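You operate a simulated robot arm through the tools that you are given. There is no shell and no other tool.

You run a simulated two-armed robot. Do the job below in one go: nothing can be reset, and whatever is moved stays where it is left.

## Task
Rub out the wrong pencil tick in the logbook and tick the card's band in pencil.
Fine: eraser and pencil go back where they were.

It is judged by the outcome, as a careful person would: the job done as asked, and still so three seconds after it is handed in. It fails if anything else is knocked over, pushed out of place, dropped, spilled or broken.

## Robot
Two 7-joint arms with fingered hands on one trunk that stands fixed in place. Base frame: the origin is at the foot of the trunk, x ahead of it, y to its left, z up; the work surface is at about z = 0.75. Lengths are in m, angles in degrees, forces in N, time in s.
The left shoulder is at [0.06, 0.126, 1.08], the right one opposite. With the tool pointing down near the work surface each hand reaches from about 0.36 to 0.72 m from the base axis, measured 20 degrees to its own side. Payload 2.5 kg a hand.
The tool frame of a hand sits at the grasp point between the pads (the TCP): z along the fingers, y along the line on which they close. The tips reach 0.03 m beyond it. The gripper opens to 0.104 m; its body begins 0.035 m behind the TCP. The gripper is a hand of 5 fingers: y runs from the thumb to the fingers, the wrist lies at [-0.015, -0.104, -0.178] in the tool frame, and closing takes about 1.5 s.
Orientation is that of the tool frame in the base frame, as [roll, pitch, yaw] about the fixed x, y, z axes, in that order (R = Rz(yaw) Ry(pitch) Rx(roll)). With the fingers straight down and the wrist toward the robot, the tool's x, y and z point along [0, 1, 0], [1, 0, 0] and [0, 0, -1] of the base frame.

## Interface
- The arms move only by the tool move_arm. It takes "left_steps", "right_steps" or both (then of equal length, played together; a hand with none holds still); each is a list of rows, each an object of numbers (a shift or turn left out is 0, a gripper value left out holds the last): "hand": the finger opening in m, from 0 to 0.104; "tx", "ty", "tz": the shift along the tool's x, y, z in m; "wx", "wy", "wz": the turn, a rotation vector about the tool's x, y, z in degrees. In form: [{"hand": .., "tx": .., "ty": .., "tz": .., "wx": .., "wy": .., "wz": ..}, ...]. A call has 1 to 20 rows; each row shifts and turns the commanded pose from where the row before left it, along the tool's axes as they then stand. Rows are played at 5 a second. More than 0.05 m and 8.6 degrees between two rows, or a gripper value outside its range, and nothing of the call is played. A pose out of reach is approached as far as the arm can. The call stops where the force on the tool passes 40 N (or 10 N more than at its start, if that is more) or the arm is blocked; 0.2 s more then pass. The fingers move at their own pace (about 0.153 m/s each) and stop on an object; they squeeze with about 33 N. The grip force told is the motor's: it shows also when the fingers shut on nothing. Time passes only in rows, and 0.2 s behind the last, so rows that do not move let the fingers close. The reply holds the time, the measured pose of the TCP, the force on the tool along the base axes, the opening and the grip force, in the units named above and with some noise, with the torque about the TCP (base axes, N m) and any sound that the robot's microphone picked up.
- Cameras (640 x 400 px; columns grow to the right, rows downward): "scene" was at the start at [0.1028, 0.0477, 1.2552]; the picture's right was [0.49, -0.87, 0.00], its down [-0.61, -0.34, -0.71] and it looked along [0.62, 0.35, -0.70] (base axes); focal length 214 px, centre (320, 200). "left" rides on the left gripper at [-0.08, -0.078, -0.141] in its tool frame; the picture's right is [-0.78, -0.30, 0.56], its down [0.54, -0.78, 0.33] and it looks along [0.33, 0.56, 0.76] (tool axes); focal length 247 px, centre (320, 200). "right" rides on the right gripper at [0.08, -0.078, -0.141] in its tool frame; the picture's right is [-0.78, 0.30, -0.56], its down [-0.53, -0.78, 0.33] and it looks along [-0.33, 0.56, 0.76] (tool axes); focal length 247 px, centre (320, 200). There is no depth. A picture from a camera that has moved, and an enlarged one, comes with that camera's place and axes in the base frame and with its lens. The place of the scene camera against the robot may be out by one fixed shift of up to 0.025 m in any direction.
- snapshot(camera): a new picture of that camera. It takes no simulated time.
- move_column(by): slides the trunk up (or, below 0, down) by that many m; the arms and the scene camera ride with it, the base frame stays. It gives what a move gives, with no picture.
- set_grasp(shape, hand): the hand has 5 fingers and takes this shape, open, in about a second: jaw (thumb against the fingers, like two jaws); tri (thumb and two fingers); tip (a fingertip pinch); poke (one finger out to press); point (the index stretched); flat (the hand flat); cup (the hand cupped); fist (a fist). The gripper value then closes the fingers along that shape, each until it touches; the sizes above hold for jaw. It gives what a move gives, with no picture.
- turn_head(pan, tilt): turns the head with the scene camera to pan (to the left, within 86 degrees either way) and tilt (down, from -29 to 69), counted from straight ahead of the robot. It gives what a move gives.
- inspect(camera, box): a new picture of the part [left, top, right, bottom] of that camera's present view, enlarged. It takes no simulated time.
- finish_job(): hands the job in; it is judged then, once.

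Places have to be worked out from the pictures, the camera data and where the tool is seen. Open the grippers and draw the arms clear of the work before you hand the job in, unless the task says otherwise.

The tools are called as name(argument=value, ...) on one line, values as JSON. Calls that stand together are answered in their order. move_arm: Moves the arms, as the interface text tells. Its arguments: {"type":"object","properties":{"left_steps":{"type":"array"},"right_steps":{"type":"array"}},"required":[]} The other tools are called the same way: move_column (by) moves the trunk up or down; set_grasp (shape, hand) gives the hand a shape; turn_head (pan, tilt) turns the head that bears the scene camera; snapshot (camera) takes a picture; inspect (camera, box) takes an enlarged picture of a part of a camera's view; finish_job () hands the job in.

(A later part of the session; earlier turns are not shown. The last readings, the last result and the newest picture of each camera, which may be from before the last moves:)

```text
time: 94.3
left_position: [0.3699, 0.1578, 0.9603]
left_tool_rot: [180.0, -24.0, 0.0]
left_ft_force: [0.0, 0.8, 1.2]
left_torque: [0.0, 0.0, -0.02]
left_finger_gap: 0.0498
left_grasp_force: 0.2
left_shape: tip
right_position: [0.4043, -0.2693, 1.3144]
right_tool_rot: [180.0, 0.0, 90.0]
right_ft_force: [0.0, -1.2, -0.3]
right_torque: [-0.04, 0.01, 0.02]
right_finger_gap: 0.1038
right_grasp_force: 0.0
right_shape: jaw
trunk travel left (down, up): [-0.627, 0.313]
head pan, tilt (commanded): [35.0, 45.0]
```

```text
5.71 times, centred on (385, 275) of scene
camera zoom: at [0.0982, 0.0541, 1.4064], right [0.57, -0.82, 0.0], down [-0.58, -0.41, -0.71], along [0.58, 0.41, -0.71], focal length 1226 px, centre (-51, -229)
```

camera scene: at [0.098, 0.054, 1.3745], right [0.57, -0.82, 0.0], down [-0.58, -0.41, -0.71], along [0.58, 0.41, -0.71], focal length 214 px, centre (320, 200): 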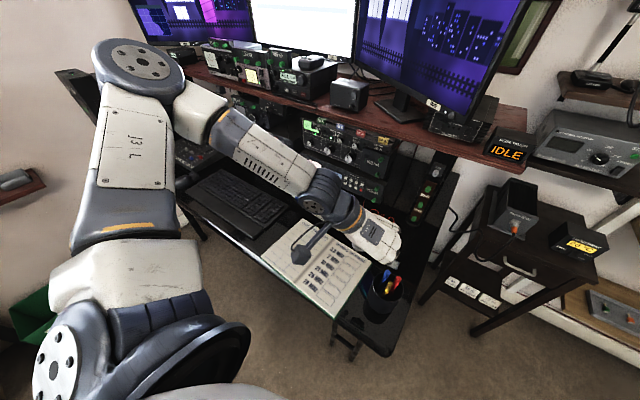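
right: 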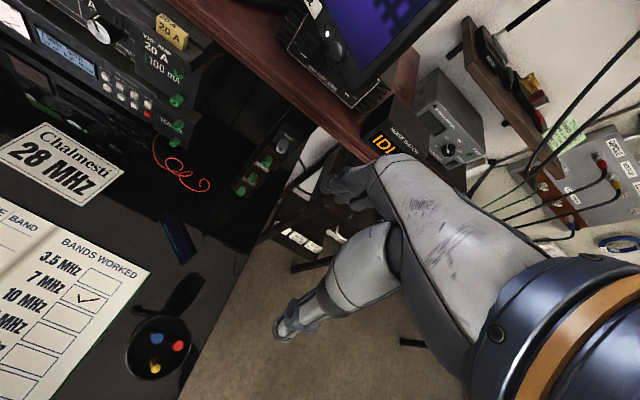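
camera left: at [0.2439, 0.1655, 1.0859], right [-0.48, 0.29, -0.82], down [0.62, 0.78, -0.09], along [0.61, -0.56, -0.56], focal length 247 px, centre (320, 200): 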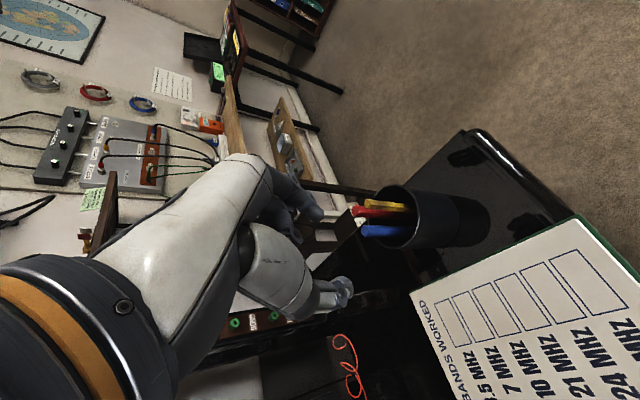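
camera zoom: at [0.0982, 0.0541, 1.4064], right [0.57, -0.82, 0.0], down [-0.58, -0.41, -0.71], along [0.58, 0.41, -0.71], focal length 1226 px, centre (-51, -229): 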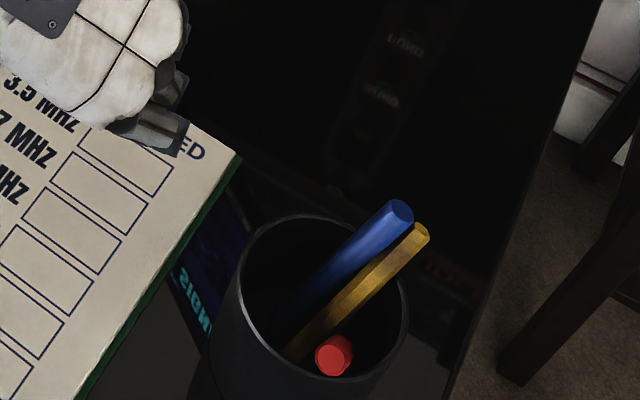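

The pinch's index and thumb meet slightly offset, which rolled the thin pencil out; the pencil now leans to the far right with its top near (0.438, 0.010, 0.869) next to the blue pen. I examine the "tri" shape (thumb against two fingers) here in free air, since it should cradle a pencil better.

set_grasp(hand="left", shape="tri")

inspect(camera="left", box=[220, 130, 420, 330])

move_arm(left_steps=[{"hand": 0.03}, {}, {}, {}])

inspect(camera="left", box=[220, 130, 420, 330])

move_arm(left_steps=[{"hand": 0.008}, {}, {}, {}])

inspect(camera="left", box=[220, 130, 420, 330])

inspect(camera="scene", box=[320, 180, 420, 280])

```text
time: 95.2
left_position: [0.3696, 0.1571, 0.9598]
left_tool_rot: [180.0, -24.0, 0.0]
left_ft_force: [0.3, -0.3, -0.2]
left_torque: [-0.02, 0.01, 0.03]
left_finger_gap: 0.1038
left_grasp_force: 0.1
left_shape: tri
right_position: [0.4046, -0.2687, 1.3138]
right_tool_rot: [-179.9, 0.0, 90.0]
right_ft_force: [-0.1, 0.9, 0.9]
right_torque: [0.02, 0.0, 0.03]
right_finger_gap: 0.1037
right_grasp_force: 0.0
right_shape: jaw
trunk travel left (down, up): [-0.627, 0.313]
head pan, tilt (commanded): [35.0, 45.0]
```

```text
2.00 times, centred on (320, 230) of left
camera zoom: at [0.2393, 0.2356, 1.057], right [-0.48, 0.3, -0.82], down [0.62, 0.78, -0.09], along [0.61, -0.56, -0.56], focal length 494 px, centre (320, 140)
```

zoom: 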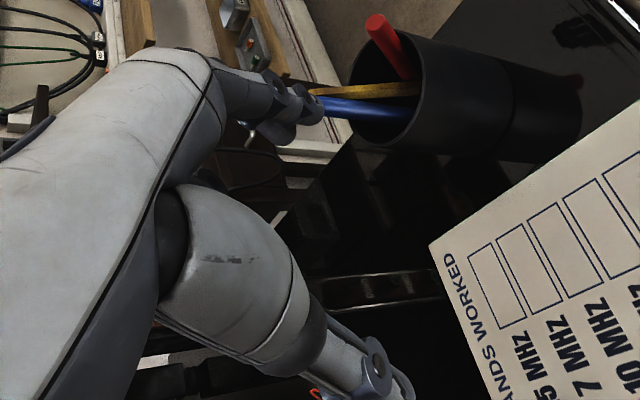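

```text
time: 96.2
left_position: [0.3694, 0.1579, 0.9611]
left_tool_rot: [-180.0, -24.0, 0.0]
left_ft_force: [-0.7, 1.0, -0.3]
left_torque: [-0.03, 0.0, 0.02]
left_finger_gap: 0.0301
left_grasp_force: 0.1
left_shape: tri
right_position: [0.4044, -0.2691, 1.3142]
right_tool_rot: [179.9, 0.0, 90.0]
right_ft_force: [0.6, 0.4, -0.4]
right_torque: [0.03, 0.02, 0.01]
right_finger_gap: 0.1036
right_grasp_force: 0.1
right_shape: jaw
trunk travel left (down, up): [-0.627, 0.313]
head pan, tilt (commanded): [35.0, 45.0]
```

```text
2.00 times, centred on (320, 230) of left
camera zoom: at [0.2394, 0.2356, 1.057], right [-0.48, 0.3, -0.82], down [0.62, 0.78, -0.09], along [0.61, -0.56, -0.56], focal length 494 px, centre (320, 140)
```

zoom: 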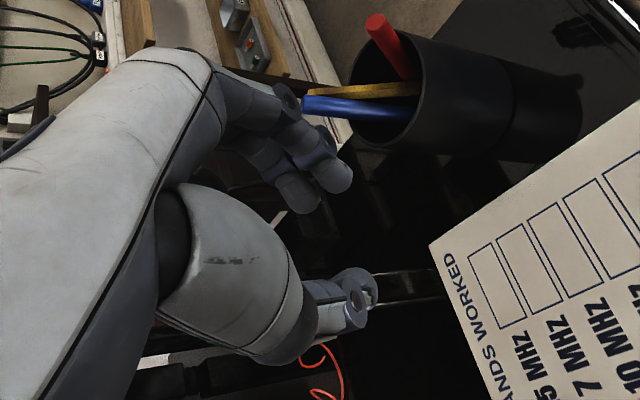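

```text
time: 97.2
left_position: [0.3689, 0.1588, 0.9604]
left_tool_rot: [-180.0, -24.0, 0.0]
left_ft_force: [-0.2, 0.7, 0.2]
left_torque: [-0.02, -0.01, 0.02]
left_finger_gap: 0.0085
left_grasp_force: 0.0
left_shape: tri
right_position: [0.4052, -0.2685, 1.3131]
right_tool_rot: [-180.0, 0.0, 90.0]
right_ft_force: [0.1, 0.5, -0.5]
right_torque: [-0.02, 0.01, 0.02]
right_finger_gap: 0.1034
right_grasp_force: 0.1
right_shape: jaw
trunk travel left (down, up): [-0.627, 0.313]
head pan, tilt (commanded): [35.0, 45.0]
```

```text
2.00 times, centred on (320, 230) of left
camera zoom: at [0.2394, 0.2356, 1.057], right [-0.48, 0.3, -0.82], down [0.62, 0.78, -0.09], along [0.61, -0.56, -0.56], focal length 494 px, centre (320, 140)
```

zoom: 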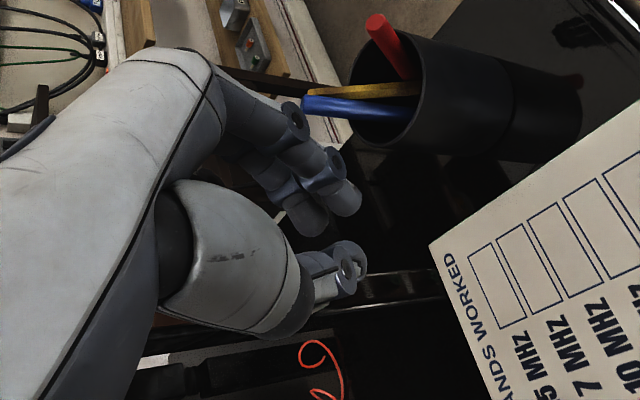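

```text
4.00 times, centred on (370, 230) of scene
camera zoom: at [0.0981, 0.0543, 1.4064], right [0.57, -0.82, 0.0], down [-0.58, -0.41, -0.71], along [0.58, 0.41, -0.71], focal length 858 px, centre (120, 80)
```

zoom: 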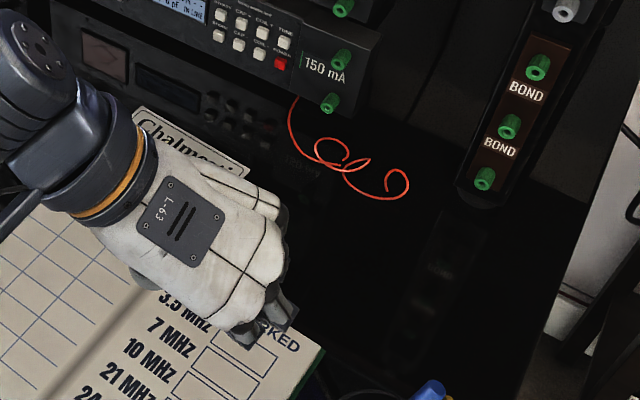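

Tri puts index and middle side by side against the thumb, a good cradle for a pencil. But the blue pen touches the pencil's side now, so first I want a single slim finger to part them; I check the "poke" shape here in the air.

set_grasp(hand="left", shape="poke")

inspect(camera="left", box=[220, 130, 420, 330])

inspect(camera="scene", box=[320, 180, 420, 280])

```text
time: 98.1
left_position: [0.369, 0.1578, 0.9595]
left_tool_rot: [-180.0, -23.9, 0.0]
left_ft_force: [-0.3, -0.3, 0.0]
left_torque: [-0.02, 0.05, -0.03]
left_finger_gap: 0.0
left_grasp_force: 0.0
left_shape: poke
right_position: [0.4043, -0.2692, 1.3144]
right_tool_rot: [-179.9, -0.1, 90.0]
right_ft_force: [0.2, -0.5, 0.6]
right_torque: [0.0, -0.01, 0.01]
right_finger_gap: 0.1037
right_grasp_force: 0.1
right_shape: jaw
trunk travel left (down, up): [-0.627, 0.313]
head pan, tilt (commanded): [35.0, 45.0]
```

```text
2.00 times, centred on (320, 230) of left
camera zoom: at [0.2394, 0.2356, 1.057], right [-0.48, 0.3, -0.82], down [0.62, 0.78, -0.09], along [0.61, -0.56, -0.56], focal length 494 px, centre (320, 140)
```

zoom: 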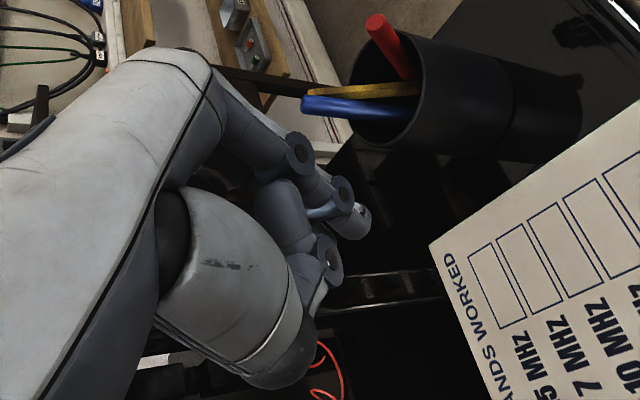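

```text
4.00 times, centred on (370, 230) of scene
camera zoom: at [0.0981, 0.0543, 1.4064], right [0.57, -0.82, 0.0], down [-0.58, -0.41, -0.71], along [0.58, 0.41, -0.71], focal length 858 px, centre (120, 80)
```

zoom: 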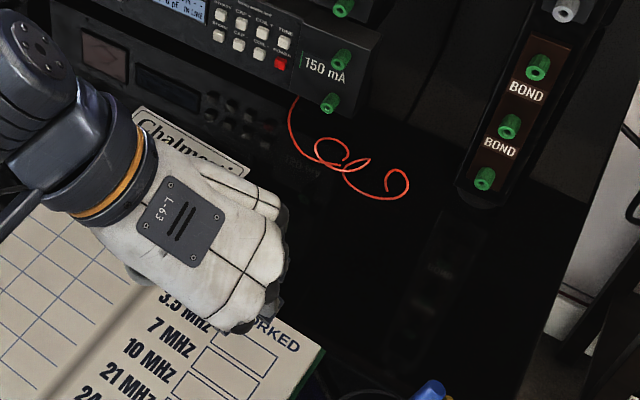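

In poke the finger protrudes too little to part them safely. Instead I'll swing the blue pen aside with a tri grip: I reorient the hand so its fingers run parallel to the leaning pens (yaw −28°, tilted 28°), here above the book.

move_arm(left_steps=[{"tz": -0.02, "wy": -8}, {"tz": -0.02, "wy": -8}, {"tz": -0.02, "wy": -8}, {"wz": -7.75}, {"wz": -7.75}, {"wz": -7.75}, {"wz": -7.75}, {"wz": -7.75}, {"wz": -7.75}, {"wz": -7.75}, {"wz": -7.75}, {"wx": 7}, {"wx": 7}, {"wx": 7}, {"wx": 7}, {}])

set_grasp(hand="left", shape="tri")

snapshot(camera="left")

snapshot(camera="scene")

```text
time: 101.5
left_position: [0.3522, 0.1577, 1.0174]
left_tool_rot: [-151.9, 0.0, 62.1]
left_ft_force: [0.3, -0.1, -0.7]
left_torque: [-0.02, -0.02, -0.05]
left_finger_gap: 0.0
left_grasp_force: 0.1
left_shape: poke
right_position: [0.4042, -0.2685, 1.3144]
right_tool_rot: [180.0, 0.1, 90.0]
right_ft_force: [-0.9, 0.1, 0.3]
right_torque: [0.0, 0.03, -0.01]
right_finger_gap: 0.1037
right_grasp_force: 0.1
right_shape: jaw
trunk travel left (down, up): [-0.627, 0.313]
head pan, tilt (commanded): [35.0, 45.0]
```

```text
time: 102.4
left_position: [0.3534, 0.157, 1.017]
left_tool_rot: [-152.0, 0.1, 61.9]
left_ft_force: [0.5, 0.5, 0.3]
left_torque: [-0.04, 0.0, 0.0]
left_finger_gap: 0.104
left_grasp_force: 0.1
left_shape: tri
right_position: [0.4041, -0.2688, 1.3139]
right_tool_rot: [180.0, -0.1, 90.0]
right_ft_force: [0.2, 0.6, 0.4]
right_torque: [0.0, 0.02, 0.0]
right_finger_gap: 0.1037
right_grasp_force: 0.0
right_shape: jaw
trunk travel left (down, up): [-0.627, 0.313]
head pan, tilt (commanded): [35.0, 45.0]
```

```text
taken
camera left: at [0.314, 0.0877, 1.1796], right [-0.83, -0.44, -0.35], down [-0.49, 0.87, 0.07], along [0.27, 0.23, -0.93], focal length 247 px, centre (320, 200)
```

left: 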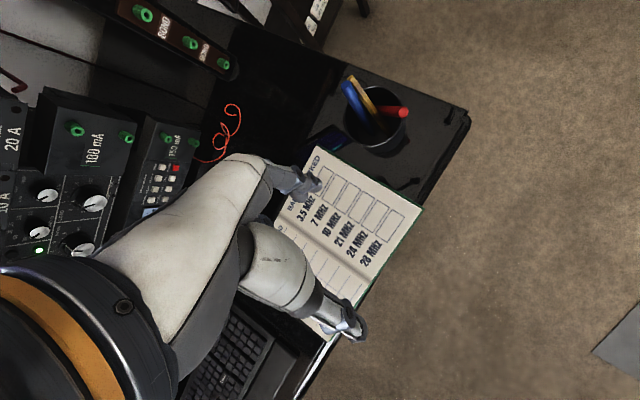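

```text
taken
camera scene: at [0.0981, 0.0543, 1.4064], right [0.57, -0.82, 0.0], down [-0.58, -0.41, -0.71], along [0.58, 0.41, -0.71], focal length 214 px, centre (320, 200)
```

scene: 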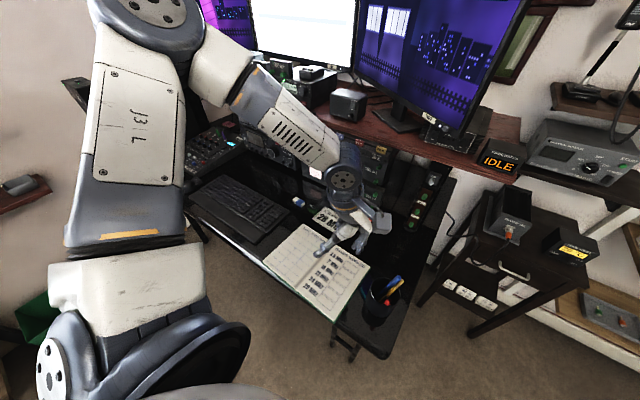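

The hand camera now has a fine top-down view of the cup. I zoom in to measure the pens precisely.

inspect(camera="left", box=[325, 55, 425, 165])

inspect(camera="scene", box=[355, 260, 415, 330])

```text
3.64 times, centred on (375, 110) of left
camera zoom: at [0.314, 0.0877, 1.1796], right [-0.83, -0.44, -0.35], down [-0.49, 0.87, 0.07], along [0.27, 0.23, -0.93], focal length 898 px, centre (120, 527)
```

zoom: 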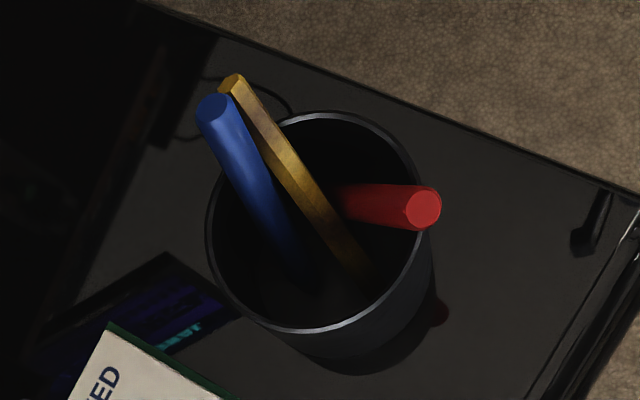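

```text
5.71 times, centred on (385, 295) of scene
camera zoom: at [0.0981, 0.0543, 1.4064], right [0.57, -0.82, 0.0], down [-0.58, -0.41, -0.71], along [0.58, 0.41, -0.71], focal length 1226 px, centre (-51, -343)
```

zoom: 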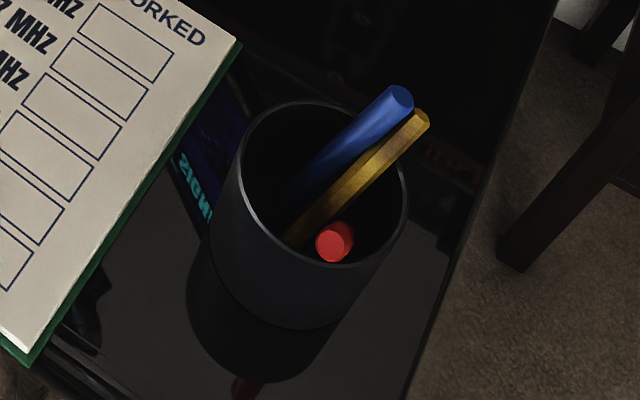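

The top view shows the pencil clear of the blue pen lower down, but blocked at the top. I turn the hand to yaw 0° with an 18° tilt and hover above the blue pen, ready to swing it aside to the left.

move_arm(left_steps=[{"hand": 0.05, "wx": -7}, {"wx": -7}, {"wx": -7}, {"wx": -7}, {"wz": -7}, {"wz": -7}, {"wz": -7}, {"wz": -7}, {"wx": 6}, {"wx": 6}, {"wx": 6}, {"tx": -0.0262, "ty": 0.0256, "tz": 0.0075}, {"tx": -0.0262, "ty": 0.0256, "tz": 0.0075}, {"tx": -0.0262, "ty": 0.0256, "tz": 0.0075}, {"tx": -0.0262, "ty": 0.0256, "tz": 0.0075}, {"tx": -0.0262, "ty": 0.0254, "tz": 0.0073}, {}])

inspect(camera="left", box=[220, 110, 460, 290])

inspect(camera="scene", box=[340, 220, 430, 320])

```text
time: 106.0
left_position: [0.4233, 0.1006, 0.9845]
left_tool_rot: [-162.0, 0.0, 90.1]
left_ft_force: [1.0, -1.1, 0.3]
left_torque: [0.04, -0.03, 0.01]
left_finger_gap: 0.0504
left_grasp_force: 0.1
left_shape: tri
left hand out of reach, approached as far as the arm can: row 6, 7, 14, 15, 16
right_position: [0.4036, -0.2697, 1.3133]
right_tool_rot: [-180.0, 0.0, 90.1]
right_ft_force: [-0.5, 0.6, -0.4]
right_torque: [-0.01, 0.01, -0.01]
right_finger_gap: 0.104
right_grasp_force: 0.1
right_shape: jaw
trunk travel left (down, up): [-0.627, 0.313]
head pan, tilt (commanded): [35.0, 45.0]
```

```text
2.22 times, centred on (340, 200) of left
camera zoom: at [0.392, 0.0202, 1.1433], right [-0.45, -0.78, -0.44], down [-0.84, 0.53, -0.08], along [0.29, 0.33, -0.9], focal length 549 px, centre (276, 200)
```

zoom: 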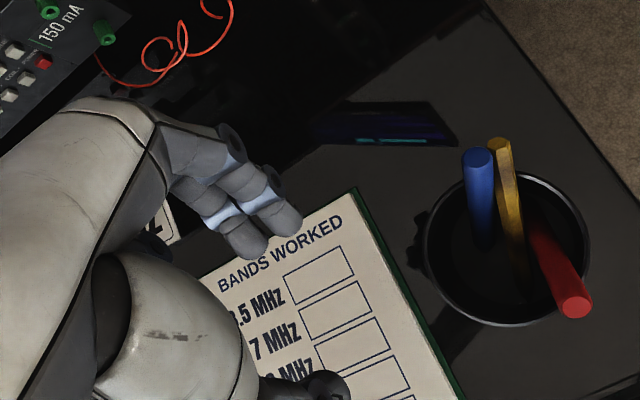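

```text
4.00 times, centred on (385, 270) of scene
camera zoom: at [0.0982, 0.0544, 1.4064], right [0.57, -0.82, 0.0], down [-0.58, -0.41, -0.71], along [0.58, 0.41, -0.71], focal length 858 px, centre (60, -80)
```

zoom: 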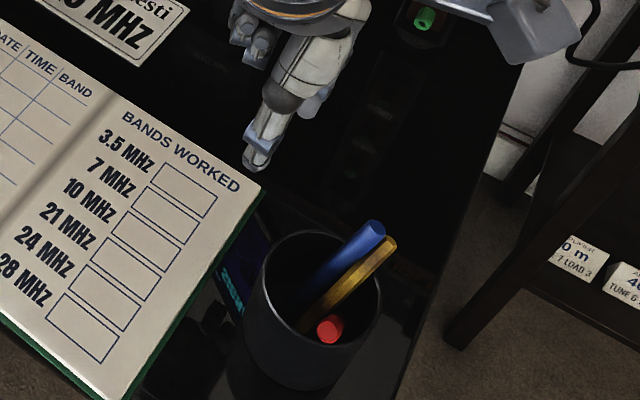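

The left arm cannot cross that far in this attitude (it stopped at y 0.10). I check the "point" shape, whose stretched index may serve as a slim rod to part the pens.

set_grasp(hand="left", shape="point")

snapshot(camera="left")

inspect(camera="scene", box=[340, 180, 450, 320])

```text
time: 106.9
left_position: [0.4223, 0.1008, 0.9851]
left_tool_rot: [-162.0, 0.0, 90.0]
left_ft_force: [-0.1, -0.7, 0.3]
left_torque: [-0.02, -0.03, -0.01]
left_finger_gap: 0.0962
left_grasp_force: 0.1
left_shape: point
right_position: [0.4042, -0.2686, 1.313]
right_tool_rot: [-179.8, 0.0, 90.0]
right_ft_force: [-0.6, 0.4, -0.8]
right_torque: [0.01, 0.01, 0.0]
right_finger_gap: 0.1037
right_grasp_force: 0.1
right_shape: jaw
trunk travel left (down, up): [-0.627, 0.313]
head pan, tilt (commanded): [35.0, 45.0]
```

```text
taken
camera left: at [0.3918, 0.0202, 1.1433], right [-0.45, -0.78, -0.44], down [-0.84, 0.53, -0.08], along [0.29, 0.33, -0.9], focal length 247 px, centre (320, 200)
```

left: 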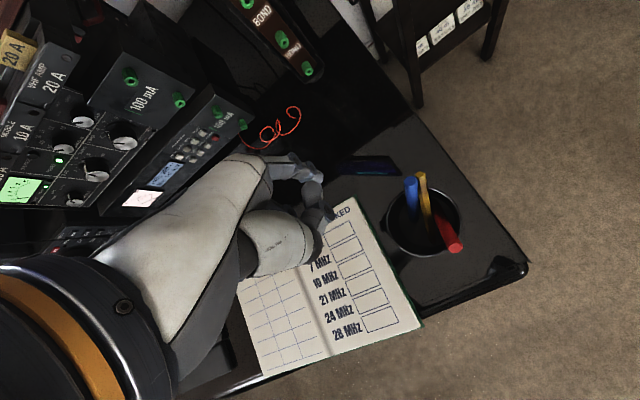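

```text
2.86 times, centred on (395, 250) of scene
camera zoom: at [0.0981, 0.0543, 1.4064], right [0.57, -0.82, 0.0], down [-0.58, -0.41, -0.71], along [0.58, 0.41, -0.71], focal length 613 px, centre (106, 57)
```

zoom: 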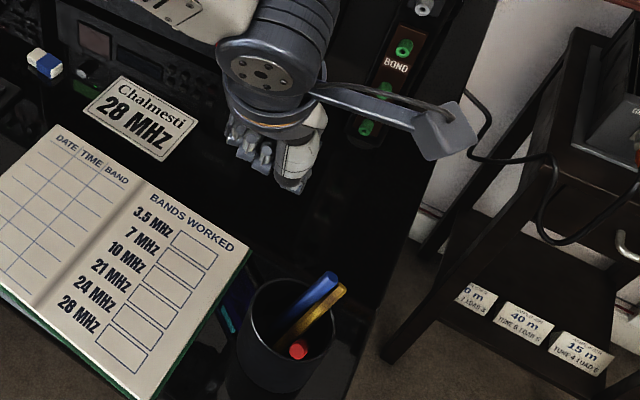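

The stretched finger would not help here. The yaw −90° attitude reaches the cup well with the left arm, so I return to it, leaning the fingers parallel to the pens, with the tri shape: the slim thumb can come down between blue pen and pencil.

set_grasp(hand="left", shape="tri")

move_arm(left_steps=[{"hand": 0.05, "wx": -6, "tx": 0.01}, {"wx": -6, "tx": 0.01}, {"wx": -6, "tx": 0.01}, {"wz": 8.2}, {"wz": 8.2}, {"wz": 8.2}, {"wz": 8.2}, {"wz": 8.2}, {"wz": 8.2}, {"wz": 8.2}, {"wz": 8.2}, {"wz": 8.2}, {"wz": 8.2}, {"wz": 8.0}, {"wy": -6.7}, {"wy": -6.7}, {"wy": -6.6}, {"wx": 5}, {"wx": 5}, {}])

snapshot(camera="left")

snapshot(camera="scene")

```text
time: 107.8
left_position: [0.4212, 0.0996, 0.9846]
left_tool_rot: [-162.0, 0.1, 90.1]
left_ft_force: [-0.1, 1.1, 0.8]
left_torque: [0.01, 0.02, 0.01]
left_finger_gap: 0.1037
left_grasp_force: 0.1
left_shape: tri
right_position: [0.4038, -0.2694, 1.314]
right_tool_rot: [-180.0, 0.1, 90.0]
right_ft_force: [-1.2, -0.7, -0.8]
right_torque: [0.0, 0.03, 0.0]
right_finger_gap: 0.1037
right_grasp_force: 0.0
right_shape: jaw
trunk travel left (down, up): [-0.627, 0.313]
head pan, tilt (commanded): [35.0, 45.0]
```

```text
time: 112.0
left_position: [0.3976, 0.1397, 1.0037]
left_tool_rot: [-170.0, 19.9, 0.0]
left_ft_force: [0.4, -0.5, 0.5]
left_torque: [0.0, -0.03, 0.03]
left_finger_gap: 0.0505
left_grasp_force: 0.1
left_shape: tri
left hand out of reach, approached as far as the arm can: row 16, 17, 18, 19
right_position: [0.4041, -0.269, 1.3141]
right_tool_rot: [180.0, 0.1, 90.0]
right_ft_force: [0.6, -0.2, -0.2]
right_torque: [0.02, -0.01, -0.01]
right_finger_gap: 0.1036
right_grasp_force: 0.1
right_shape: jaw
trunk travel left (down, up): [-0.627, 0.313]
head pan, tilt (commanded): [35.0, 45.0]
```

```text
taken
camera left: at [0.3737, 0.1929, 1.1744], right [-0.9, 0.39, -0.2], down [0.44, 0.82, -0.36], along [0.03, -0.41, -0.91], focal length 247 px, centre (320, 200)
```

left: 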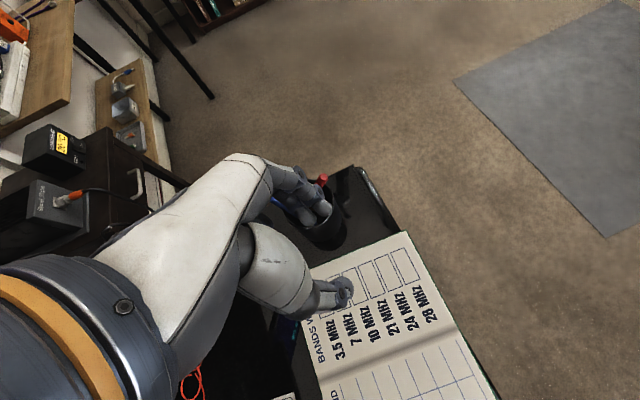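

```text
taken
camera scene: at [0.0981, 0.0544, 1.4064], right [0.57, -0.82, 0.0], down [-0.58, -0.41, -0.71], along [0.58, 0.41, -0.71], focal length 214 px, centre (320, 200)
```

scene: 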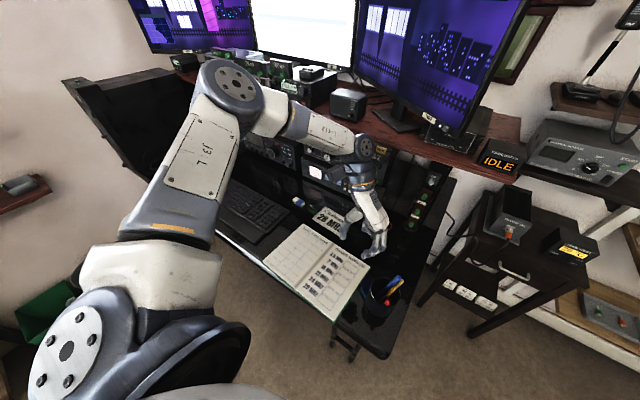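

That lean pushes the wrist to its limit with the shoulder this high. Arms seem to reach inward better with the shoulder lower, so I lower the trunk in stages, raising the hand correspondingly.

move_column(by=-0.1)

move_arm(left_steps=[{"wx": -5}, {"wx": -5}, {"wy": 6.7, "tz": -0.02}, {"wy": 6.7, "tz": -0.03}, {"wy": 6.6, "tz": -0.03}, {"tz": -0.04}, {"tz": -0.03}, {}])

```text
time: 113.3
left_position: [0.3975, 0.1406, 0.9024]
left_tool_rot: [-170.0, 19.9, 0.0]
left_ft_force: [-0.4, 0.5, -0.3]
left_torque: [-0.02, -0.03, -0.01]
left_finger_gap: 0.0506
left_grasp_force: 0.1
left_shape: tri
right_position: [0.4033, -0.2676, 1.2131]
right_tool_rot: [180.0, 0.0, 90.0]
right_ft_force: [0.1, 0.3, -1.1]
right_torque: [-0.02, 0.02, 0.0]
right_finger_gap: 0.1037
right_grasp_force: 0.0
right_shape: jaw
trunk travel left (down, up): [-0.527, 0.413]
head pan, tilt (commanded): [35.0, 45.0]
```

```text
time: 115.1
left_position: [0.4149, 0.1423, 1.0516]
left_tool_rot: [179.9, -0.1, 0.1]
left_ft_force: [0.4, 0.2, 0.2]
left_torque: [-0.04, -0.01, -0.02]
left_finger_gap: 0.0505
left_grasp_force: 0.1
left_shape: tri
right_position: [0.4054, -0.2698, 1.2123]
right_tool_rot: [179.9, 0.0, 89.9]
right_ft_force: [-0.5, 0.7, 0.7]
right_torque: [-0.04, 0.0, 0.01]
right_finger_gap: 0.1038
right_grasp_force: 0.0
right_shape: jaw
trunk travel left (down, up): [-0.527, 0.413]
head pan, tilt (commanded): [35.0, 45.0]
```

Good. I lower the trunk another 15 cm and raise the hand again.

move_column(by=-0.15)

move_arm(left_steps=[{"tz": -0.04}, {"tz": -0.04}, {"tz": -0.04}, {}])

snapshot(camera="scene")

```text
time: 116.9
left_position: [0.4147, 0.143, 0.9]
left_tool_rot: [180.0, -0.1, 0.2]
left_ft_force: [-0.7, -0.5, 0.7]
left_torque: [0.0, -0.04, -0.04]
left_finger_gap: 0.0505
left_grasp_force: 0.2
left_shape: tri
right_position: [0.4036, -0.2702, 1.0621]
right_tool_rot: [180.0, 0.0, 90.1]
right_ft_force: [-0.1, 0.4, 0.0]
right_torque: [0.02, 0.0, -0.02]
right_finger_gap: 0.1037
right_grasp_force: 0.2
right_shape: jaw
trunk travel left (down, up): [-0.377, 0.563]
head pan, tilt (commanded): [35.0, 45.0]
```

```text
time: 117.9
left_position: [0.4139, 0.1401, 1.0216]
left_tool_rot: [-179.9, -0.1, 0.1]
left_ft_force: [-0.9, -0.4, -0.3]
left_torque: [0.0, -0.01, 0.01]
left_finger_gap: 0.0504
left_grasp_force: 0.1
left_shape: tri
right_position: [0.4037, -0.2697, 1.064]
right_tool_rot: [180.0, 0.0, 90.0]
right_ft_force: [0.2, -0.2, 0.1]
right_torque: [-0.01, 0.01, 0.01]
right_finger_gap: 0.1036
right_grasp_force: 0.1
right_shape: jaw
trunk travel left (down, up): [-0.377, 0.563]
head pan, tilt (commanded): [35.0, 45.0]
```

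```text
taken
camera scene: at [0.0981, 0.0543, 1.1564], right [0.57, -0.82, 0.0], down [-0.58, -0.41, -0.71], along [0.58, 0.41, -0.71], focal length 214 px, centre (320, 200)
```

scene: 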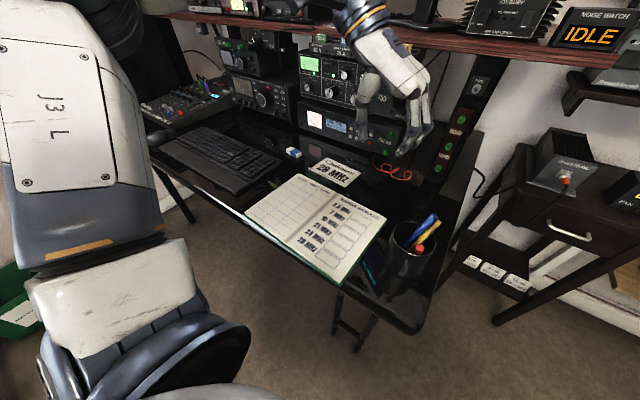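

The shoulder is now at about z 0.98. I turn back to yaw 0° with the 18° tilt and try the approach to the blue pen again.

move_arm(left_steps=[{"wz": -8.2}, {"wz": -8.2}, {"wz": -8.2}, {"wz": -8.2}, {"wz": -8.2}, {"wz": -8.2}, {"wz": -8.2}, {"wz": -8.2}, {"wz": -8.2}, {"wz": -8.2}, {"wz": -8.0}, {"wx": 6}, {"wx": 6}, {"wx": 6}, {}])

move_arm(left_steps=[{"tx": -0.0227, "ty": 0.014, "tz": 0.0095}, {"tx": -0.0227, "ty": 0.014, "tz": 0.0095}, {"tx": -0.0227, "ty": 0.014, "tz": 0.0095}, {"tx": -0.0227, "ty": 0.014, "tz": 0.0095}, {"tx": -0.0227, "ty": 0.014, "tz": 0.0095}, {}])

inspect(camera="left", box=[220, 110, 460, 290])

```text
time: 119.7
left_position: [0.4169, 0.1832, 0.9513]
left_tool_rot: [-170.9, 6.2, 63.8]
left_ft_force: [0.2, -0.4, 0.4]
left_torque: [0.02, 0.0, -0.01]
left_finger_gap: 0.0505
left_grasp_force: 0.1
left_shape: tri
left hand out of reach, approached as far as the arm can: row 7, 8, 9
right_position: [0.4043, -0.2696, 1.0637]
right_tool_rot: [180.0, -0.1, 90.0]
right_ft_force: [0.4, 0.1, -0.2]
right_torque: [-0.01, -0.02, -0.03]
right_finger_gap: 0.1037
right_grasp_force: 0.0
right_shape: jaw
trunk travel left (down, up): [-0.377, 0.563]
head pan, tilt (commanded): [35.0, 45.0]
stopped in row 9 (left hand): the arm was blocked; the commanded pose is now the measured one
```

```text
time: 121.1
left_position: [0.4209, 0.1734, 0.9081]
left_tool_rot: [-171.3, 6.5, 63.4]
left_ft_force: [0.7, -0.3, 0.4]
left_torque: [0.01, 0.0, 0.02]
left_finger_gap: 0.0503
left_grasp_force: 0.0
left_shape: tri
left hand out of reach, approached as far as the arm can: row 1, 2, 3, 4, 5
right_position: [0.4039, -0.27, 1.0635]
right_tool_rot: [180.0, 0.0, 90.0]
right_ft_force: [-0.2, -0.3, 0.2]
right_torque: [0.0, 0.02, 0.03]
right_finger_gap: 0.1038
right_grasp_force: 0.0
right_shape: jaw
trunk travel left (down, up): [-0.377, 0.563]
head pan, tilt (commanded): [35.0, 45.0]
```

```text
2.22 times, centred on (340, 200) of left
camera zoom: at [0.3435, 0.1425, 1.0677], right [-0.71, -0.57, -0.41], down [-0.51, 0.82, -0.27], along [0.49, 0.02, -0.87], focal length 549 px, centre (276, 200)
```

zoom: 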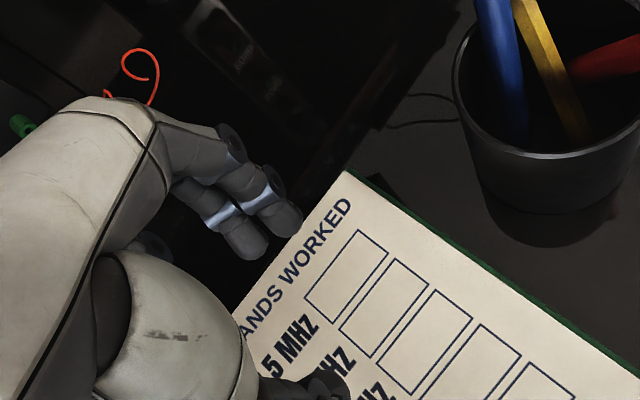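

The arm got blocked at a joint limit part-way, nothing touched. I raise the trunk back to its default height and bring the hand upright, which is a comfortable posture for this arm.

move_column(by=0.098)

move_arm(left_steps=[{"wx": -4.33, "wy": 3.27}, {"wx": -4.33, "wy": 3.27}, {}])

snapshot(camera="scene")

```text
time: 122.4
left_position: [0.4198, 0.173, 1.0072]
left_tool_rot: [-171.4, 6.6, 63.5]
left_ft_force: [-0.8, -0.7, 0.4]
left_torque: [-0.01, -0.04, 0.0]
left_finger_gap: 0.0504
left_grasp_force: 0.1
left_shape: tri
right_position: [0.4044, -0.2696, 1.1616]
right_tool_rot: [-180.0, 0.1, 89.9]
right_ft_force: [-0.3, 0.1, 0.0]
right_torque: [0.01, -0.04, 0.01]
right_finger_gap: 0.1038
right_grasp_force: 0.0
right_shape: jaw
trunk travel left (down, up): [-0.475, 0.465]
head pan, tilt (commanded): [35.0, 45.0]
```

```text
time: 123.2
left_position: [0.4182, 0.1854, 0.9972]
left_tool_rot: [-178.7, 1.3, 62.6]
left_ft_force: [-0.1, 0.5, 0.6]
left_torque: [-0.04, -0.01, -0.05]
left_finger_gap: 0.0503
left_grasp_force: 0.1
left_shape: tri
left hand out of reach, approached as far as the arm can: row 1, 2
right_position: [0.4039, -0.2699, 1.1611]
right_tool_rot: [-180.0, 0.0, 89.9]
right_ft_force: [-0.6, -0.5, -0.7]
right_torque: [-0.01, -0.01, 0.01]
right_finger_gap: 0.104
right_grasp_force: 0.0
right_shape: jaw
trunk travel left (down, up): [-0.475, 0.465]
head pan, tilt (commanded): [35.0, 45.0]
```

```text
taken
camera scene: at [0.098, 0.0543, 1.2544], right [0.57, -0.82, 0.0], down [-0.58, -0.41, -0.71], along [0.58, 0.41, -0.71], focal length 214 px, centre (320, 200)
```

scene: 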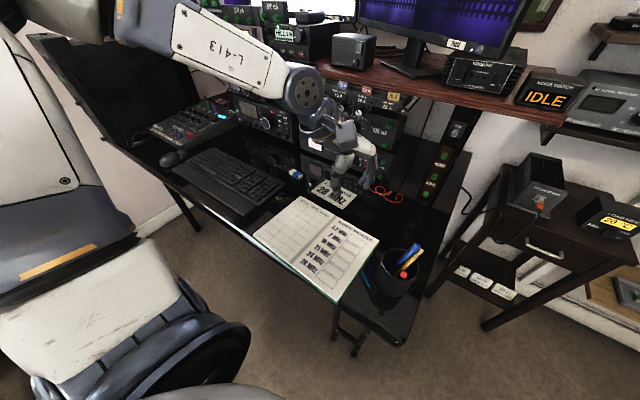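

The elbow has wandered into an awkward posture. I back out to the roomy starting area so the arm can settle, then approach afresh.

move_arm(left_steps=[{"tx": 0.0206, "ty": -0.0272, "tz": -0.0205}, {"tx": 0.0206, "ty": -0.0272, "tz": -0.0205}, {"tx": 0.0206, "ty": -0.0272, "tz": -0.0205}, {"tx": 0.0206, "ty": -0.0272, "tz": -0.0205}, {"tx": 0.0206, "ty": -0.0272, "tz": -0.0205}, {"tx": 0.0206, "ty": -0.0272, "tz": -0.0205}, {"wz": -6.8}, {"wz": -6.8}, {"wz": -6.8}, {"wz": -6.8}, {}])

snapshot(camera="scene")

```text
time: 123.7
left_position: [0.3848, 0.2225, 0.961]
left_tool_rot: [-169.3, 6.6, 63.3]
left_ft_force: [0.2, -0.8, -0.3]
left_torque: [0.02, -0.01, 0.0]
left_finger_gap: 0.0505
left_grasp_force: 0.1
left_shape: tri
right_position: [0.4046, -0.2698, 1.161]
right_tool_rot: [180.0, 0.0, 90.0]
right_ft_force: [0.2, 1.4, 0.3]
right_torque: [0.02, 0.01, 0.02]
right_finger_gap: 0.1038
right_grasp_force: 0.1
right_shape: jaw
trunk travel left (down, up): [-0.475, 0.465]
head pan, tilt (commanded): [35.0, 45.0]
stopped in row 2 (left hand): the arm was blocked; the commanded pose is now the measured one
```

```text
taken
camera scene: at [0.0982, 0.054, 1.2544], right [0.57, -0.82, 0.0], down [-0.58, -0.41, -0.71], along [0.58, 0.41, -0.71], focal length 214 px, centre (320, 200)
```

scene: 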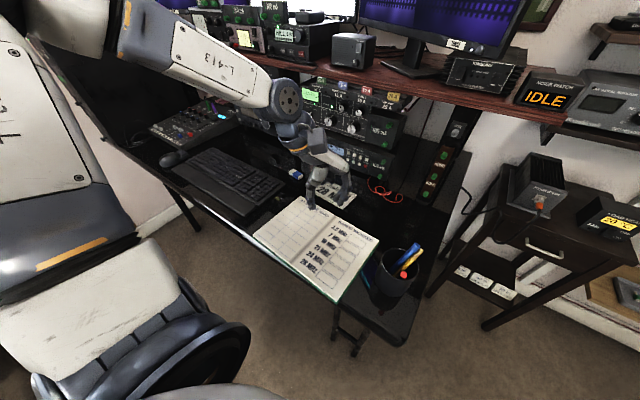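

The arm reports being blocked, so I look left at the elbow to see what it might be near before moving further.

turn_head(pan=70, tilt=25)

snapshot(camera="scene")

snapshot(camera="right")

```text
time: 124.7
left_position: [0.3845, 0.2232, 0.9609]
left_tool_rot: [-169.4, 6.5, 63.3]
left_ft_force: [-0.4, -0.4, -1.0]
left_torque: [-0.02, 0.04, -0.03]
left_finger_gap: 0.0502
left_grasp_force: 0.1
left_shape: tri
right_position: [0.4042, -0.2695, 1.1616]
right_tool_rot: [-180.0, 0.0, 90.0]
right_ft_force: [0.0, 0.0, 0.0]
right_torque: [-0.01, -0.02, 0.01]
right_finger_gap: 0.1038
right_grasp_force: 0.1
right_shape: jaw
trunk travel left (down, up): [-0.475, 0.465]
head pan, tilt (commanded): [70.0, 25.0]
```

```text
taken
camera scene: at [0.0631, 0.0942, 1.285], right [0.94, -0.34, 0.0], down [-0.14, -0.4, -0.91], along [0.31, 0.85, -0.42], focal length 214 px, centre (320, 200)
```

scene: 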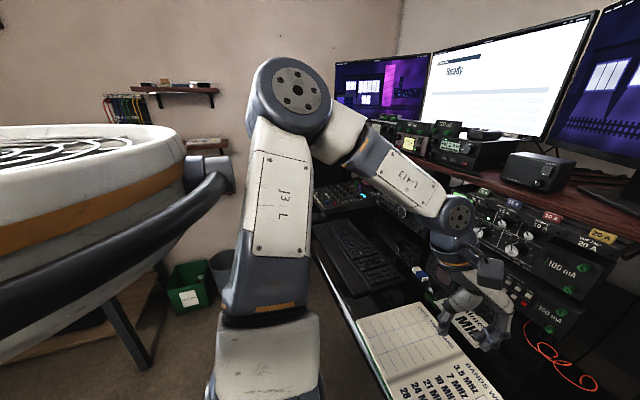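

```text
taken
camera right: at [0.3283, -0.1895, 1.3043], right [0.3, -0.78, 0.56], down [-0.78, -0.53, -0.33], along [0.56, -0.33, -0.76], focal length 247 px, centre (320, 200)
```

right: 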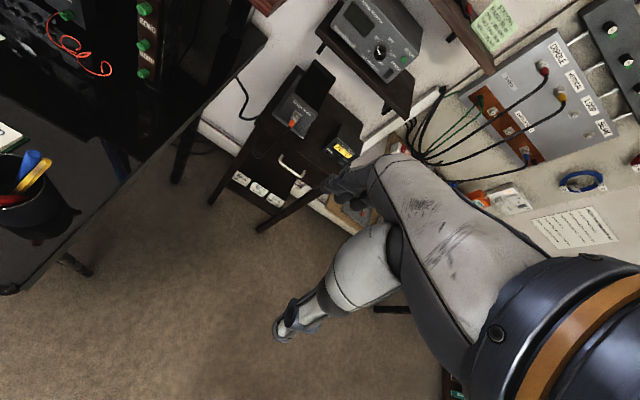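

No contact with anything is visible; the wrist is simply at its flexion limit with the elbow high. I try to unwind it with small moves up and to the left while untilting.

move_arm(left_steps=[{"wx": -4, "wy": 3}, {"wx": -4, "wy": 3}, {"tx": 0.02}, {"tx": 0.02}, {"tx": 0.02}, {}])

```text
time: 126.1
left_position: [0.4084, 0.2788, 0.9523]
left_tool_rot: [-175.0, 0.0, 62.5]
left_ft_force: [-1.5, 0.2, 0.2]
left_torque: [0.0, 0.0, 0.01]
left_finger_gap: 0.05
left_grasp_force: 0.1
left_shape: tri
right_position: [0.404, -0.2692, 1.1619]
right_tool_rot: [179.9, 0.0, 89.9]
right_ft_force: [0.5, 0.3, -0.1]
right_torque: [0.01, 0.0, 0.0]
right_finger_gap: 0.1039
right_grasp_force: 0.2
right_shape: jaw
trunk travel left (down, up): [-0.475, 0.465]
head pan, tilt (commanded): [70.0, 25.0]
```

It moves freely again. I make the hand fully upright and continue left and up toward the neutral area.

move_arm(left_steps=[{"wx": -5}, {"tx": 0.025, "ty": -0.02, "tz": -0.01}, {"tx": 0.025, "ty": -0.02, "tz": -0.015}, {"tx": 0.02, "ty": -0.02, "tz": -0.02}, {"wz": -6.9, "tz": -0.02}, {"wz": -6.9, "tz": -0.02}, {"wz": -6.9, "tz": -0.02}, {"wz": -6.8, "tz": -0.02}, {}])

snapshot(camera="scene")

```text
time: 126.8
left_position: [0.3817, 0.3115, 0.9142]
left_tool_rot: [-172.7, 4.1, 62.9]
left_ft_force: [0.2, -1.1, 0.6]
left_torque: [0.03, 0.02, -0.01]
left_finger_gap: 0.0502
left_grasp_force: 0.1
left_shape: tri
right_position: [0.4054, -0.2696, 1.1617]
right_tool_rot: [-180.0, 0.0, 90.0]
right_ft_force: [-0.5, -0.5, 1.0]
right_torque: [0.03, 0.0, -0.02]
right_finger_gap: 0.1035
right_grasp_force: 0.0
right_shape: jaw
trunk travel left (down, up): [-0.475, 0.465]
head pan, tilt (commanded): [70.0, 25.0]
stopped in row 3 (left hand): the arm was blocked; the commanded pose is now the measured one
```

```text
taken
camera scene: at [0.0631, 0.0941, 1.285], right [0.94, -0.34, 0.0], down [-0.14, -0.4, -0.91], along [0.31, 0.85, -0.42], focal length 214 px, centre (320, 200)
```

scene: 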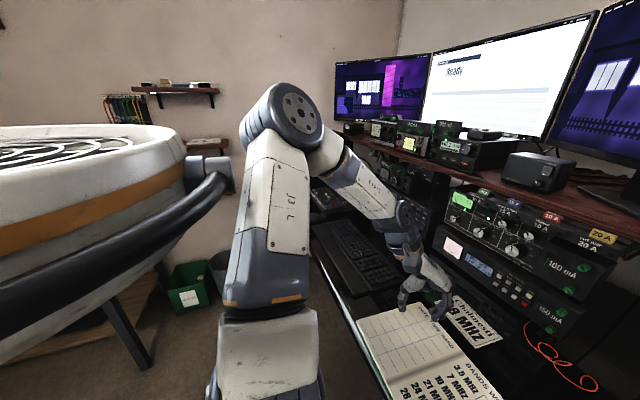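

It only blocks when pulling back toward the body (elbow fully bent). I go outward and up instead, toward the extended pose over the far left, to let the arm re-settle.

move_arm(left_steps=[{"tx": 0.02, "ty": 0.015, "tz": -0.01}, {"tx": 0.03, "ty": 0.02, "tz": -0.015}, {"tx": 0.03, "ty": 0.02, "tz": -0.02}, {"tx": 0.03, "ty": 0.02, "tz": -0.02}, {"tx": 0.03, "ty": 0.02, "tz": -0.02}, {"wx": -3.5, "wy": 2}, {"wx": -3.5, "wy": 2}, {}])

snapshot(camera="scene")

```text
time: 128.6
left_position: [0.5407, 0.3939, 0.9806]
left_tool_rot: [179.9, -0.1, 62.7]
left_ft_force: [0.4, 0.4, -0.2]
left_torque: [0.0, 0.03, -0.01]
left_finger_gap: 0.0502
left_grasp_force: 0.0
left_shape: tri
right_position: [0.4044, -0.2694, 1.1616]
right_tool_rot: [-180.0, 0.0, 89.9]
right_ft_force: [-0.2, 0.1, -0.2]
right_torque: [0.01, 0.0, 0.01]
right_finger_gap: 0.1036
right_grasp_force: 0.1
right_shape: jaw
trunk travel left (down, up): [-0.475, 0.465]
head pan, tilt (commanded): [70.0, 25.0]
```

```text
taken
camera scene: at [0.0631, 0.0943, 1.285], right [0.94, -0.34, 0.0], down [-0.14, -0.4, -0.91], along [0.31, 0.85, -0.42], focal length 214 px, centre (320, 200)
```

scene: 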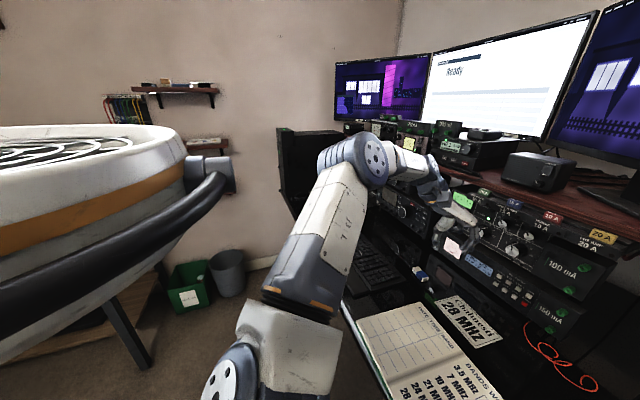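

The arm is relaxed and upright again. I square the yaw to 0° and repeat the path that worked earlier, toward the book's right side.

move_arm(left_steps=[{"tx": 0.02, "ty": -0.03}, {"tx": 0.02, "ty": -0.03}, {"wz": -6.8}, {"wz": -6.8}, {"wz": -6.8}, {"wz": -6.8}, {}])

turn_head(pan=35, tilt=45)

move_arm(left_steps=[{"tx": -0.04, "ty": -0.005, "tz": 0.005}, {"tx": -0.04, "ty": -0.01, "tz": 0.005}, {"tx": -0.04, "ty": -0.01, "tz": 0.005}, {"tx": -0.04, "ty": -0.01, "tz": 0.005}, {"tx": -0.04, "ty": -0.01, "tz": 0.005}, {}])

snapshot(camera="scene")

```text
time: 130.2
left_position: [0.5052, 0.4566, 0.9797]
left_tool_rot: [179.8, -0.1, 89.9]
left_ft_force: [-0.2, 0.0, 0.3]
left_torque: [-0.01, -0.02, 0.03]
left_finger_gap: 0.0503
left_grasp_force: 0.2
left_shape: tri
right_position: [0.4024, -0.2693, 1.1611]
right_tool_rot: [180.0, -0.1, 90.0]
right_ft_force: [0.1, 0.6, -0.3]
right_torque: [0.01, -0.01, 0.02]
right_finger_gap: 0.104
right_grasp_force: 0.0
right_shape: jaw
trunk travel left (down, up): [-0.475, 0.465]
head pan, tilt (commanded): [70.0, 25.0]
```

```text
time: 131.2
left_position: [0.5057, 0.4571, 0.979]
left_tool_rot: [179.9, -0.2, 89.9]
left_ft_force: [0.2, 0.6, 0.4]
left_torque: [0.0, 0.01, 0.01]
left_finger_gap: 0.0503
left_grasp_force: 0.1
left_shape: tri
right_position: [0.4038, -0.2693, 1.1616]
right_tool_rot: [180.0, 0.0, 89.9]
right_ft_force: [-1.0, -0.5, 0.9]
right_torque: [-0.03, -0.02, 0.01]
right_finger_gap: 0.1038
right_grasp_force: 0.1
right_shape: jaw
trunk travel left (down, up): [-0.475, 0.465]
head pan, tilt (commanded): [35.0, 45.0]
```

```text
time: 132.6
left_position: [0.4661, 0.3334, 0.9498]
left_tool_rot: [179.8, 0.5, 89.2]
left_ft_force: [-0.3, 0.4, 0.6]
left_torque: [0.0, 0.01, 0.04]
left_finger_gap: 0.0501
left_grasp_force: 0.0
left_shape: tri
left hand out of reach, approached as far as the arm can: row 4, 5
right_position: [0.4038, -0.2694, 1.1608]
right_tool_rot: [-180.0, 0.0, 90.1]
right_ft_force: [0.2, 0.1, -0.1]
right_torque: [-0.02, 0.0, 0.01]
right_finger_gap: 0.1035
right_grasp_force: 0.0
right_shape: jaw
trunk travel left (down, up): [-0.475, 0.465]
head pan, tilt (commanded): [35.0, 45.0]
```

```text
taken
camera scene: at [0.0981, 0.0543, 1.2544], right [0.57, -0.82, 0.0], down [-0.58, -0.41, -0.71], along [0.58, 0.41, -0.71], focal length 214 px, centre (320, 200)
```

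scene: 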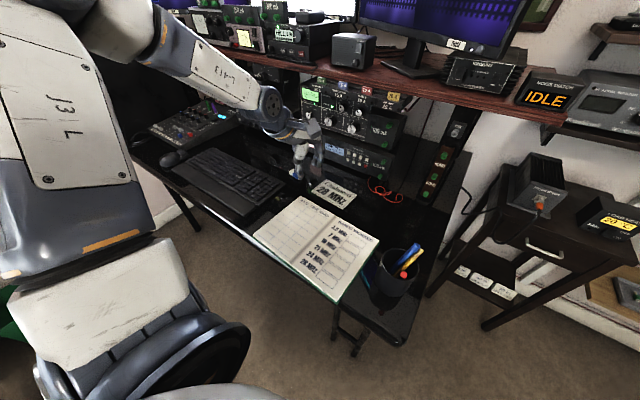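

The elbow swivel has drifted upward from those trunk moves. I undo it: raise the trunk while lowering the hand, stretching the arm downward so the elbow drops back.

move_arm(left_steps=[{"tx": 0.02, "tz": 0.02}, {"tz": 0.03}, {}])

move_column(by=0.15)

move_arm(left_steps=[{"tz": 0.04}, {"tz": 0.04}, {"tz": 0.04}, {"tz": 0.03}, {}])

snapshot(camera="scene")

```text
time: 133.4
left_position: [0.4663, 0.354, 0.9011]
left_tool_rot: [179.9, -0.1, 89.9]
left_ft_force: [-0.6, -0.1, 0.2]
left_torque: [0.03, 0.04, 0.02]
left_finger_gap: 0.0501
left_grasp_force: 0.0
left_shape: tri
right_position: [0.4037, -0.269, 1.1615]
right_tool_rot: [179.9, 0.0, 90.0]
right_ft_force: [-0.4, -0.1, 0.0]
right_torque: [0.02, 0.01, 0.02]
right_finger_gap: 0.1039
right_grasp_force: 0.1
right_shape: jaw
trunk travel left (down, up): [-0.475, 0.465]
head pan, tilt (commanded): [35.0, 45.0]
```

```text
time: 135.1
left_position: [0.4668, 0.3547, 1.0501]
left_tool_rot: [179.9, -0.1, 89.9]
left_ft_force: [-0.8, 0.9, 0.3]
left_torque: [0.04, 0.03, 0.02]
left_finger_gap: 0.0502
left_grasp_force: 0.0
left_shape: tri
right_position: [0.4046, -0.2686, 1.3109]
right_tool_rot: [-180.0, -0.1, 90.0]
right_ft_force: [-0.8, 0.1, -0.1]
right_torque: [0.0, -0.02, -0.02]
right_finger_gap: 0.1039
right_grasp_force: 0.0
right_shape: jaw
trunk travel left (down, up): [-0.625, 0.315]
head pan, tilt (commanded): [35.0, 45.0]
```

```text
time: 136.3
left_position: [0.467, 0.3554, 0.899]
left_tool_rot: [179.9, -0.1, 89.9]
left_ft_force: [-0.2, -0.6, -0.2]
left_torque: [-0.02, -0.01, -0.02]
left_finger_gap: 0.05
left_grasp_force: 0.0
left_shape: tri
right_position: [0.4037, -0.2694, 1.3124]
right_tool_rot: [-180.0, 0.0, 90.0]
right_ft_force: [-0.5, 0.1, 1.0]
right_torque: [0.02, 0.0, 0.01]
right_finger_gap: 0.1037
right_grasp_force: 0.1
right_shape: jaw
trunk travel left (down, up): [-0.625, 0.315]
head pan, tilt (commanded): [35.0, 45.0]
```

```text
taken
camera scene: at [0.0981, 0.0542, 1.4045], right [0.57, -0.82, 0.0], down [-0.58, -0.41, -0.71], along [0.58, 0.41, -0.71], focal length 214 px, centre (320, 200)
```

scene: 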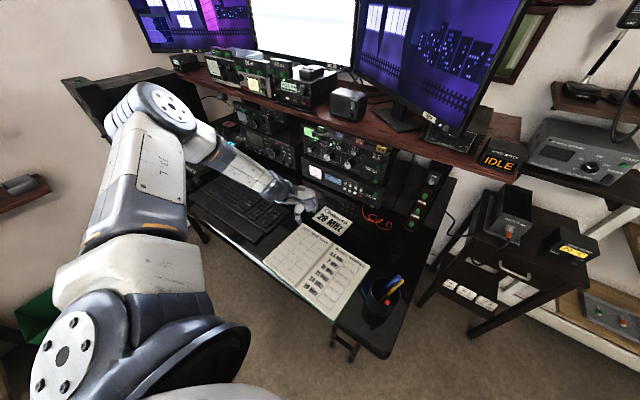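

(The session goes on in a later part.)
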